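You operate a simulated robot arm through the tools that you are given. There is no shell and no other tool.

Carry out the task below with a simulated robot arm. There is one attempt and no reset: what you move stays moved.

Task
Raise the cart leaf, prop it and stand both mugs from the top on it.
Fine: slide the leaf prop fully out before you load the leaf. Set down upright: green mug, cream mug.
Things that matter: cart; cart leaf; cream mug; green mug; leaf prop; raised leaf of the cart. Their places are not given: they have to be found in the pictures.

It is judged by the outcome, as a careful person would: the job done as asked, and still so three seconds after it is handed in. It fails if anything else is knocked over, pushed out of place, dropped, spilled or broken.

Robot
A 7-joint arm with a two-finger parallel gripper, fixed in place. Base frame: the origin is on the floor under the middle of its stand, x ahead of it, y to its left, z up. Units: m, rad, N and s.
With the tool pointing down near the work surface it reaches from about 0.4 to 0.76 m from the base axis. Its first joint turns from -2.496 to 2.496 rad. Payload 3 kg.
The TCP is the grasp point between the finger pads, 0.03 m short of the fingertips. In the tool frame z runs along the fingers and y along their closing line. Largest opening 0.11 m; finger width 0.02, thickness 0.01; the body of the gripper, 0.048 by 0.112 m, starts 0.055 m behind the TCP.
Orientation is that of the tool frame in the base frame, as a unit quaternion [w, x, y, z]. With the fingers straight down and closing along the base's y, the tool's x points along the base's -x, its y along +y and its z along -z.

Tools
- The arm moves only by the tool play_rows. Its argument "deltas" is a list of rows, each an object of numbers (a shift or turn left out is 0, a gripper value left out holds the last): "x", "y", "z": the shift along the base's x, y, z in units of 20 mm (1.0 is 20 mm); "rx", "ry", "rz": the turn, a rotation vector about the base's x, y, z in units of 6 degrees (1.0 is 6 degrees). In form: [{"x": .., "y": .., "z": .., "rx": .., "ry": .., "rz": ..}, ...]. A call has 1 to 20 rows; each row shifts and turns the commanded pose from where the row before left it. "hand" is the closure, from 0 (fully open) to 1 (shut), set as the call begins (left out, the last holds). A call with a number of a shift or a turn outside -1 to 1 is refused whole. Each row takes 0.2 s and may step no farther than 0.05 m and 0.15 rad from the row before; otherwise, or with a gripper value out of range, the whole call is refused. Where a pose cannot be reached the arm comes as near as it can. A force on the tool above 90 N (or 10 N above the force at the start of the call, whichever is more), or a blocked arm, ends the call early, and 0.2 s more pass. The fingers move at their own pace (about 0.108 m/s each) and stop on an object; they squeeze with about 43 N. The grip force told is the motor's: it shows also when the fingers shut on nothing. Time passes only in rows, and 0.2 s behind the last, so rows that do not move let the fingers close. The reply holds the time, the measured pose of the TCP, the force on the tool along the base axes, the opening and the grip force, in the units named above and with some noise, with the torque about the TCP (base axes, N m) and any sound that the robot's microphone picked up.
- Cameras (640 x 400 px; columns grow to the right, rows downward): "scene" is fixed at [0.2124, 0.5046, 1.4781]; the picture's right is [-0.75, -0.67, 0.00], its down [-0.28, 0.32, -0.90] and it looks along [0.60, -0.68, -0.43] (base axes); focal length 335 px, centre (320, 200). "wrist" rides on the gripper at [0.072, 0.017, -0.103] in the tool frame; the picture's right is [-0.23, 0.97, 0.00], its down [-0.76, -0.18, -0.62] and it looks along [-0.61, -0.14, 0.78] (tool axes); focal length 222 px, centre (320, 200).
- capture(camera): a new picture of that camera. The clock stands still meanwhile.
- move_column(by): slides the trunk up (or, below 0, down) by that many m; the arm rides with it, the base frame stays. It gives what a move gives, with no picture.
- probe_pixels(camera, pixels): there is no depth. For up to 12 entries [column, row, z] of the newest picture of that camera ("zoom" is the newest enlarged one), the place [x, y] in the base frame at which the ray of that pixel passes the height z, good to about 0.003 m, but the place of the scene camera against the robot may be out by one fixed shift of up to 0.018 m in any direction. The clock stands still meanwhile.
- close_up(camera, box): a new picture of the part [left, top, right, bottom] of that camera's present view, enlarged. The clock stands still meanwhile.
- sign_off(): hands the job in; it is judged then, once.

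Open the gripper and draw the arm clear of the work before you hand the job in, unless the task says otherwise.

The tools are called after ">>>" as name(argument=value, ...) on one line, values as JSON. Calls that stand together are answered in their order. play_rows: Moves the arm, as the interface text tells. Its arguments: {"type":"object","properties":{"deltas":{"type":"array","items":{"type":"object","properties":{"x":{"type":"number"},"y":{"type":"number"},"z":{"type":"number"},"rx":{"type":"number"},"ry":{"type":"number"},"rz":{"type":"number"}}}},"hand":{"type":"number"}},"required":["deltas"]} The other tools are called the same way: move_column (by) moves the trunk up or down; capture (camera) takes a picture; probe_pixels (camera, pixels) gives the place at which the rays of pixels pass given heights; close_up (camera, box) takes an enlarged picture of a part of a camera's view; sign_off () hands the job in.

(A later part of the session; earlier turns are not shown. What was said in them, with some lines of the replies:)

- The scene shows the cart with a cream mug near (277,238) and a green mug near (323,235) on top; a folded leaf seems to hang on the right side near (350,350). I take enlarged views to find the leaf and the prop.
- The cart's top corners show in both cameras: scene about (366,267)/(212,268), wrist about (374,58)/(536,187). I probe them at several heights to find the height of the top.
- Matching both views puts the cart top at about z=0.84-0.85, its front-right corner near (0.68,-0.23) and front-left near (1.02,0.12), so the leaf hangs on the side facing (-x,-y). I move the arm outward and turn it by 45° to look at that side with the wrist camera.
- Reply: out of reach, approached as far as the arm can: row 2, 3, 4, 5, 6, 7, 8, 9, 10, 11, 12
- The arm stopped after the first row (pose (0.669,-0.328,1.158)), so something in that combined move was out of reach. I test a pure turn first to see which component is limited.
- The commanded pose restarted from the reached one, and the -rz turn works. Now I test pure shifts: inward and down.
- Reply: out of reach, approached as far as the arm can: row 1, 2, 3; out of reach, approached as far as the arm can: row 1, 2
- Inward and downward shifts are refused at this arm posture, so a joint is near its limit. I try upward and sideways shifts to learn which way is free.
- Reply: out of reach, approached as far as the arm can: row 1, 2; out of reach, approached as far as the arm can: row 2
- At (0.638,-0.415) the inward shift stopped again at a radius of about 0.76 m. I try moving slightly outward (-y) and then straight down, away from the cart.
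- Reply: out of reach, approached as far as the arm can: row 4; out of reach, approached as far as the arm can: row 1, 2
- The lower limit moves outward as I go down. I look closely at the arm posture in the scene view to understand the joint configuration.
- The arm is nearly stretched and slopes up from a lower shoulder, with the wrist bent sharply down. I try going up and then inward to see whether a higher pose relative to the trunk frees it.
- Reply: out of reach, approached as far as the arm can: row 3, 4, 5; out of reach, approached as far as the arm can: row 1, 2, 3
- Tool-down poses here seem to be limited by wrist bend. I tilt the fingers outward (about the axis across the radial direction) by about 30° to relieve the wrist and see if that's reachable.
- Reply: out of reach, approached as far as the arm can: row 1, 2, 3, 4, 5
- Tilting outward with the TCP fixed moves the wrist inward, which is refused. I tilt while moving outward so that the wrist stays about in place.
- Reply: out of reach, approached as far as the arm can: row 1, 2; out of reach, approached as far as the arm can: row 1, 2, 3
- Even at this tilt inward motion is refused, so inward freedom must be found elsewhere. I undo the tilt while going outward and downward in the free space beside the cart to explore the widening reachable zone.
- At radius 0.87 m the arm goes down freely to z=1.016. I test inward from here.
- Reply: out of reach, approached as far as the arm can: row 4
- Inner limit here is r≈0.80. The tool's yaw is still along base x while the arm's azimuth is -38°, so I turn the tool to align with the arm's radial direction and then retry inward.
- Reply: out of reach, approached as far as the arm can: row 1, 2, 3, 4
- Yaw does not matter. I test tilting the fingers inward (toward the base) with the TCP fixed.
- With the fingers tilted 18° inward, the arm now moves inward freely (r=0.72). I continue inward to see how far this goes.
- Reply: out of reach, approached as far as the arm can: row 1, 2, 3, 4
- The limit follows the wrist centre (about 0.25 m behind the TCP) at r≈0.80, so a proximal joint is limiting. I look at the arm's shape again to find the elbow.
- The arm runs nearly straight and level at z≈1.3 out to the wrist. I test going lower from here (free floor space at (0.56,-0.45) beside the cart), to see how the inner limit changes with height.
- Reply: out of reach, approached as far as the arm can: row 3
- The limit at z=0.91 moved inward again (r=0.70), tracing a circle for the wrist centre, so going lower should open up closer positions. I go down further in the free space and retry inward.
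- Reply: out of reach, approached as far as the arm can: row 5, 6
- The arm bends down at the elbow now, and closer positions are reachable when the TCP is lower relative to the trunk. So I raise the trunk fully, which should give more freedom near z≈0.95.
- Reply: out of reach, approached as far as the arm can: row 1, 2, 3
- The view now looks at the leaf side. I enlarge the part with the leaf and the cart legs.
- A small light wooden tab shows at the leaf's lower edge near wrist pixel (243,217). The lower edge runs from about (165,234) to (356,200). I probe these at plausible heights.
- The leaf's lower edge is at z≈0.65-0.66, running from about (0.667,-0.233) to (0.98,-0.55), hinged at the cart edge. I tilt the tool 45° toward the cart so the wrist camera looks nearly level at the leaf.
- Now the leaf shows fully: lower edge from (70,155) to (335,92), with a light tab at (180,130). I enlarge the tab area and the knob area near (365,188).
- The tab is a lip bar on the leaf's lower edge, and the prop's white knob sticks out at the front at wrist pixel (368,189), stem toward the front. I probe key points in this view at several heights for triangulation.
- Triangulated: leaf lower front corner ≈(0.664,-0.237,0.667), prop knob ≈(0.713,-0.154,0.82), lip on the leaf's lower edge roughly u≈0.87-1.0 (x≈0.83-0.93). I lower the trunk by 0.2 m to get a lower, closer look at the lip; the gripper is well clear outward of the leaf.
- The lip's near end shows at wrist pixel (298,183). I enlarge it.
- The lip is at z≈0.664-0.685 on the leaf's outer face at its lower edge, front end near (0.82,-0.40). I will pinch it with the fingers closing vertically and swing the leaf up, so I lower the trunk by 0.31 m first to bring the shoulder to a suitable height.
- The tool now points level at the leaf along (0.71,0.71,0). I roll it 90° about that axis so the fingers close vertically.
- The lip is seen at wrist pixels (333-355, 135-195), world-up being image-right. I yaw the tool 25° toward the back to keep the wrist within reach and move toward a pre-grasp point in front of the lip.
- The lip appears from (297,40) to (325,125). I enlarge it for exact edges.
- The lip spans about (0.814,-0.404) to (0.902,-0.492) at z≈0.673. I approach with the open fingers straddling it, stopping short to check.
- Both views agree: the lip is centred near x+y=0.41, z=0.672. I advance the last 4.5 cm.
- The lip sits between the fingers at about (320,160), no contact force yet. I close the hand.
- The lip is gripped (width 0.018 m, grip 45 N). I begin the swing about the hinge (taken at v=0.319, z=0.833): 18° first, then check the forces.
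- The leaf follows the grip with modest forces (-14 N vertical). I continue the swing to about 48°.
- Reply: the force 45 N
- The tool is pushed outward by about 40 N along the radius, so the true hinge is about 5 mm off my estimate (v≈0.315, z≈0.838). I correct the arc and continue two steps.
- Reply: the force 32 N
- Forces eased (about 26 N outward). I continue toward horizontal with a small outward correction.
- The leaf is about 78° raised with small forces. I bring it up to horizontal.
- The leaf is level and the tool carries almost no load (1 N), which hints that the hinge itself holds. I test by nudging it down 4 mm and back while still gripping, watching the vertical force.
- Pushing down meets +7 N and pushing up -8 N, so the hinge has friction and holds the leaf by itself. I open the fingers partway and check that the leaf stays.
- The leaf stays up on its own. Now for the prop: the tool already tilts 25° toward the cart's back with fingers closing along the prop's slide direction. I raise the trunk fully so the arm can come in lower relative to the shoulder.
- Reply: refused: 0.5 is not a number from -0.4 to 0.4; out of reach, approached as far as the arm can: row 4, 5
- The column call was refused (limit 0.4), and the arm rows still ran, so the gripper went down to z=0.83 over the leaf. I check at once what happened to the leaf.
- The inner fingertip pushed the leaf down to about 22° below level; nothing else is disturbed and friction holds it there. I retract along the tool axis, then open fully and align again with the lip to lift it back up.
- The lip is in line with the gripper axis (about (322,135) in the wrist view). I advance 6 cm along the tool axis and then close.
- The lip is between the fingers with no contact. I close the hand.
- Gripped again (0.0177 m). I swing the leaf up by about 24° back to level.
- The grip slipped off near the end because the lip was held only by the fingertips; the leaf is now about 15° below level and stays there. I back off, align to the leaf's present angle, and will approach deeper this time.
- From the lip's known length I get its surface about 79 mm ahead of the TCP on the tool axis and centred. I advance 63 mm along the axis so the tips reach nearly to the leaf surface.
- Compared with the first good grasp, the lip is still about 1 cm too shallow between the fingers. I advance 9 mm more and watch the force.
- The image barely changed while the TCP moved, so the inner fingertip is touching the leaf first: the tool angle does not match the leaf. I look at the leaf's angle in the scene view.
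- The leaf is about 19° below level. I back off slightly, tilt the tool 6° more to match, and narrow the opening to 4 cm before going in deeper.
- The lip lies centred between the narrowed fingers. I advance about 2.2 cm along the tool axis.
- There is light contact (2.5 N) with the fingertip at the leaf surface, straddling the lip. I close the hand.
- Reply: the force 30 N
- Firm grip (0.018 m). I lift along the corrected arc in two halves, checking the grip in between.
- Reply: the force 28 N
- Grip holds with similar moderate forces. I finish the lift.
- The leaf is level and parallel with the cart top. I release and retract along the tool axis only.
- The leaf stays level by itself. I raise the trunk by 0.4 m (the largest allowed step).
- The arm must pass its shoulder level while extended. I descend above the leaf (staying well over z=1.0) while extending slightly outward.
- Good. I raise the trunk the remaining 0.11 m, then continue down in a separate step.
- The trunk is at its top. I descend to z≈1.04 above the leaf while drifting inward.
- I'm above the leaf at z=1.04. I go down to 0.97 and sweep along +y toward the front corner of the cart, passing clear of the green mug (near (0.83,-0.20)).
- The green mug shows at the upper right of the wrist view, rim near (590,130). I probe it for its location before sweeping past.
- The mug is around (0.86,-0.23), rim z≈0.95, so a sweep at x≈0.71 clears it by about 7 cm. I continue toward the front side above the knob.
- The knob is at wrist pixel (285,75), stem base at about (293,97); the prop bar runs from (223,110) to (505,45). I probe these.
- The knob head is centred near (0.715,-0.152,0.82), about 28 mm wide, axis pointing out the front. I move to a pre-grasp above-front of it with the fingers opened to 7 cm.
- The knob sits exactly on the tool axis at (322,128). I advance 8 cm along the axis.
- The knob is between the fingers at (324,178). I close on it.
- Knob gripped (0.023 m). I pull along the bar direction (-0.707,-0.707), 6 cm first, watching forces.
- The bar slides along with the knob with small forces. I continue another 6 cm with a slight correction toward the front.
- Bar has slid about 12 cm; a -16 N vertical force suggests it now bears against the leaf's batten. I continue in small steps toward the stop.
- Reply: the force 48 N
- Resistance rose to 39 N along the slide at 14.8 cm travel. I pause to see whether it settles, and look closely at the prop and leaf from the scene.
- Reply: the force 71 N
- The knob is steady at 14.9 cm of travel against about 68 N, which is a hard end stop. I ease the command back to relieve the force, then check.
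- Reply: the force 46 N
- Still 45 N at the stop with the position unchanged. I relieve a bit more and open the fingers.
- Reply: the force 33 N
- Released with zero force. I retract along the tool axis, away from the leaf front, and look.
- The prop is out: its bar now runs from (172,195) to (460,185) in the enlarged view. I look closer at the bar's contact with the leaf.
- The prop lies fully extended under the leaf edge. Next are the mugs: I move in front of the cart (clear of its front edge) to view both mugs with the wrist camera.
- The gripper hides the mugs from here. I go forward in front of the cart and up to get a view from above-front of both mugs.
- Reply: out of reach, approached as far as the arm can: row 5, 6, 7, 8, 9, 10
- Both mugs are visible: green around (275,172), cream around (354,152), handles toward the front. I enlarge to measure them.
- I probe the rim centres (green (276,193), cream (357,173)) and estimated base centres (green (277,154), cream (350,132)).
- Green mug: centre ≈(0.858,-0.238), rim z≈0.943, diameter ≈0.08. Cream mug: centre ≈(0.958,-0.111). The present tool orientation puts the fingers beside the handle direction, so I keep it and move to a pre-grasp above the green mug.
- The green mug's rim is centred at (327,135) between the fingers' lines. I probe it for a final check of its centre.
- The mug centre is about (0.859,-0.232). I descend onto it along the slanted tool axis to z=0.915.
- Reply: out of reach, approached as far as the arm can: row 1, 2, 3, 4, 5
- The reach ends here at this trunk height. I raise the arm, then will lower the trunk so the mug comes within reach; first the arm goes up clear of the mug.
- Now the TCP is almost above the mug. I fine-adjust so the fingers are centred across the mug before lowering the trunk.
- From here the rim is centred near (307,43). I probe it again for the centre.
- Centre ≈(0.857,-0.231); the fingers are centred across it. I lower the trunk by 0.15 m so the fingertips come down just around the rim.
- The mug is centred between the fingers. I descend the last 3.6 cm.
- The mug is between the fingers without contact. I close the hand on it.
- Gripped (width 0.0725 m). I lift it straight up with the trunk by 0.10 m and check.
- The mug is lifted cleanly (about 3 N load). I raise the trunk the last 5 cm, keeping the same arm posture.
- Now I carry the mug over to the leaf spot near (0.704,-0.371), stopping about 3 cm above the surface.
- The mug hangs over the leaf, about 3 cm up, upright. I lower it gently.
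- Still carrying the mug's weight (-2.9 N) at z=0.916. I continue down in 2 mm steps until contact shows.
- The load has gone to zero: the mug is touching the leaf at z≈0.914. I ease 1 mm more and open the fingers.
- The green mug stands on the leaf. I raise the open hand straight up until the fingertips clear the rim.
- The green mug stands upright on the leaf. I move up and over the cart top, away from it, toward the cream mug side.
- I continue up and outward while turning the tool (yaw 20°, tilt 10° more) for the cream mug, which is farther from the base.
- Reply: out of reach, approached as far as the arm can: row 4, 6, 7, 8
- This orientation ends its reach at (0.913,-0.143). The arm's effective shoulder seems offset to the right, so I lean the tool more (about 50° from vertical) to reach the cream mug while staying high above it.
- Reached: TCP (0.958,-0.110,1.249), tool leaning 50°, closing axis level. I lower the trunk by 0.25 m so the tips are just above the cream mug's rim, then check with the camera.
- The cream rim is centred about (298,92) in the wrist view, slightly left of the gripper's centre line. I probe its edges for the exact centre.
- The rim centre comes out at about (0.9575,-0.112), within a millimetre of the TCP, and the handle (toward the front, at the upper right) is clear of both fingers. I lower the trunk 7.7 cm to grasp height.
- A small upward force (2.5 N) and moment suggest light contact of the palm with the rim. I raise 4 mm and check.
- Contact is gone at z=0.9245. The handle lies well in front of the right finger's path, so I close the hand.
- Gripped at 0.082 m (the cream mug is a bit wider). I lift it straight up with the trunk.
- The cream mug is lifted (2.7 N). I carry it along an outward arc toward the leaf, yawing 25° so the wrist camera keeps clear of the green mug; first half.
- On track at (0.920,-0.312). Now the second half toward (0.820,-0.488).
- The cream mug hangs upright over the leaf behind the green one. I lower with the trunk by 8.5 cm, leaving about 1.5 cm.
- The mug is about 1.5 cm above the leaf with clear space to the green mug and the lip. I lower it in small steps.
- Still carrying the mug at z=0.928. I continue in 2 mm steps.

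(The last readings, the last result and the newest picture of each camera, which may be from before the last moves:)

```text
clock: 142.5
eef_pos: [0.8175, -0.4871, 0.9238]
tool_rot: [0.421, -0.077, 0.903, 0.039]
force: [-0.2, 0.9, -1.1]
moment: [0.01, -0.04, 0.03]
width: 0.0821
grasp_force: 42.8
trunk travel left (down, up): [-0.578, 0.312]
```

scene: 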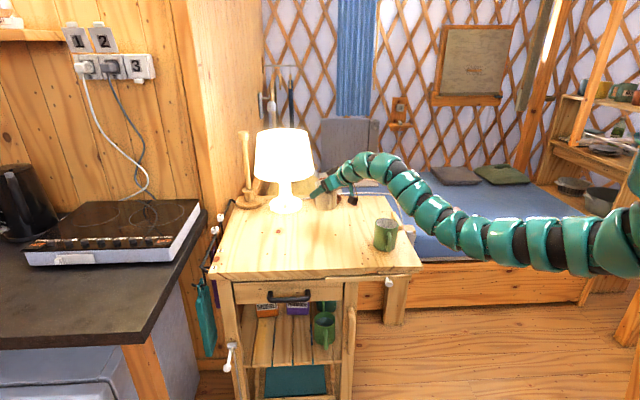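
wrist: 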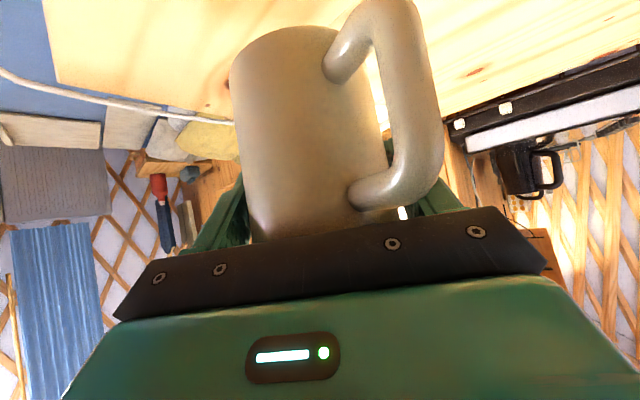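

The load is easing (-1.1 N) at z=0.924, so contact is close. I step down another 1.6 mm twice.

>>> play_rows(deltas=[{"z": -0.08}, {}])

>>> play_rows(deltas=[{"z": -0.06}, {}])

>>> close_up(camera="scene", box=[310, 180, 430, 270])

```text
clock: 143.1
eef_pos: [0.8187, -0.488, 0.9232]
tool_rot: [0.422, -0.077, 0.902, 0.038]
force: [-0.1, 0.1, 5.8]
moment: [0.22, -0.15, 0.0]
width: 0.0822
grasp_force: 43.2
trunk travel left (down, up): [-0.578, 0.312]
```

```text
clock: 143.7
eef_pos: [0.8189, -0.4874, 0.9221]
tool_rot: [0.423, -0.078, 0.902, 0.039]
force: [1.8, -1.3, 12.6]
moment: [0.42, -0.37, -0.05]
width: 0.0821
grasp_force: 43.3
trunk travel left (down, up): [-0.578, 0.312]
```

```text
4.44 times, centred on (370, 225) of scene
```

zoom: 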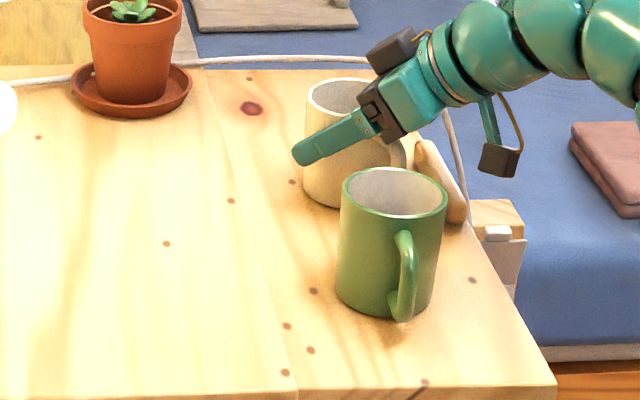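

The mug is firmly on the leaf (12.6 N). I relieve a millimetre and open the hand.

>>> play_rows(deltas=[{"z": 0.05}, {}])

>>> play_rows(deltas=[{}, {}, {}], hand=0)

>>> capture(camera="wrist")

```text
clock: 144.3
eef_pos: [0.8182, -0.4878, 0.922]
tool_rot: [0.421, -0.077, 0.903, 0.038]
force: [2.9, -1.3, 12.8]
moment: [0.38, -0.41, -0.11]
width: 0.0822
grasp_force: 43.0
trunk travel left (down, up): [-0.578, 0.312]
```

```text
clock: 145.1
eef_pos: [0.8173, -0.4884, 0.9205]
tool_rot: [0.422, -0.078, 0.903, 0.04]
force: [0.2, 0.4, -0.2]
moment: [0.0, 0.0, -0.01]
width: 0.11
grasp_force: 0.1
trunk travel left (down, up): [-0.578, 0.312]
```

```text
taken
```

wrist: 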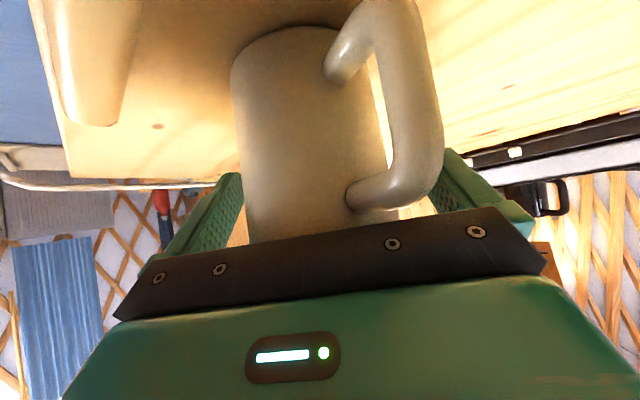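

Released; the cream mug stands by itself. I raise the hand straight up with the trunk to clear the mug.

>>> move_column(by=0.12)

>>> capture(camera="wrist")

>>> close_up(camera="scene", box=[290, 180, 450, 300])

```text
clock: 146.6
eef_pos: [0.819, -0.4898, 1.0413]
tool_rot: [0.422, -0.078, 0.903, 0.04]
force: [-0.1, -0.1, 0.5]
moment: [0.0, -0.01, 0.01]
width: 0.1098
grasp_force: 0.0
trunk travel left (down, up): [-0.698, 0.192]
```

```text
taken
```

wrist: 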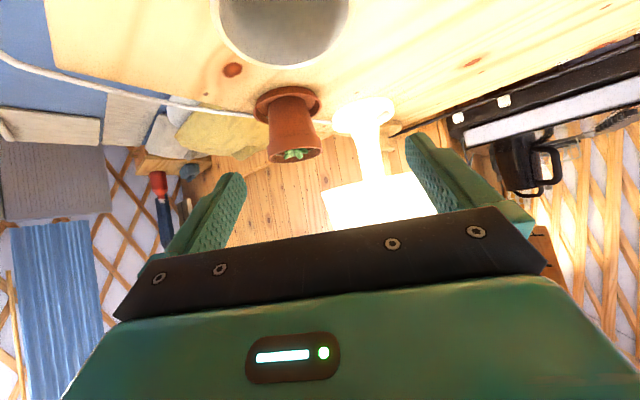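

```text
3.33 times, centred on (370, 240) of scene
```

zoom: 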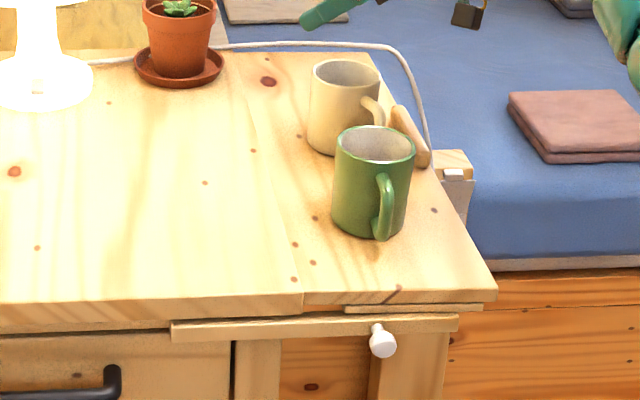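

Both mugs stand upright on the level, propped leaf. I raise the hand further and draw it away from the cart toward the free side.

>>> move_column(by=0.15)

>>> play_rows(deltas=[{"x": -0.5, "y": -0.8}, {"x": -0.5, "y": -0.8}, {"x": -0.5, "y": -0.8}, {"x": -0.5, "y": -0.8}, {"x": -0.6, "y": -0.7}, {"x": -0.6, "y": -0.7}, {"x": -0.6, "y": -0.7}, {"x": -0.6, "y": -0.7}, {"x": -0.6, "y": -0.7}])

>>> capture(camera="scene")

>>> close_up(camera="scene", box=[330, 200, 440, 290])

```text
clock: 148.4
eef_pos: [0.8187, -0.4875, 1.1918]
tool_rot: [0.42, -0.078, 0.903, 0.039]
force: [0.3, -0.8, -1.0]
moment: [0.01, 0.01, 0.01]
width: 0.1097
grasp_force: 0.0
trunk travel left (down, up): [-0.848, 0.042]
```

```text
clock: 150.4
eef_pos: [0.7166, -0.6237, 1.1921]
tool_rot: [0.422, -0.077, 0.903, 0.039]
force: [0.4, -0.9, -0.3]
moment: [0.0, 0.0, -0.03]
width: 0.11
grasp_force: 0.1
trunk travel left (down, up): [-0.848, 0.042]
```

```text
taken
```

scene: 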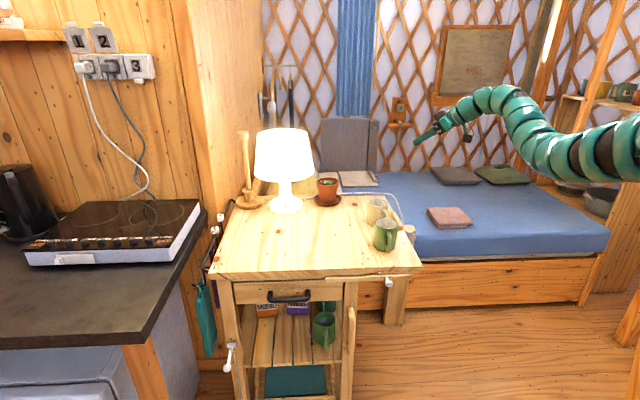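

```text
4.44 times, centred on (385, 245) of scene
```

zoom: 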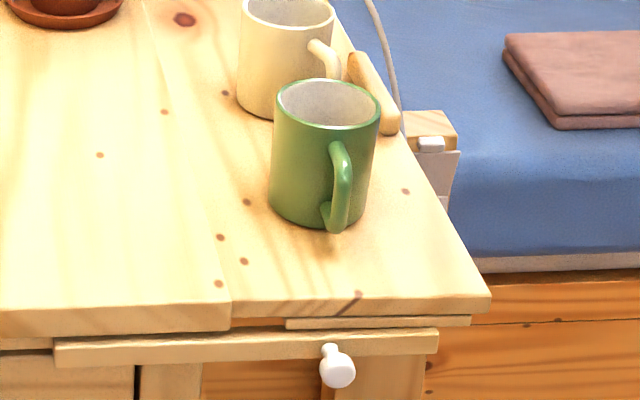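

The final view shows both mugs upright on the level leaf, the prop slid out to its stop beneath it, everything else in place, and the open gripper well clear. I hand the job in.

>>> sign_off()

```text
The job is handed in.
```

The cart leaf is raised, the prop is slid out under it, and the green and cream mugs are standing upright on the leaf. I signed the job off with the gripper open and clear of the cart. I have no verdict back from the judging.

- **Leaf:** It is level with the cart top, and its hinge friction held it up while I pulled the prop. On the first try I bumped it down with a fingertip. I lost the grip once while lifting it back, then raised it again. It was level in the last pictures, with both mugs on it.
- **Prop:** I pulled the knob about 15 cm before loading anything, until it hit a firm stop at roughly 68 N. I took that as fully out.
- **Mugs:** Both were set down gently until contact showed. They stayed upright in the pictures taken after I released them.

I saw nothing else knocked or moved in the final pictures.
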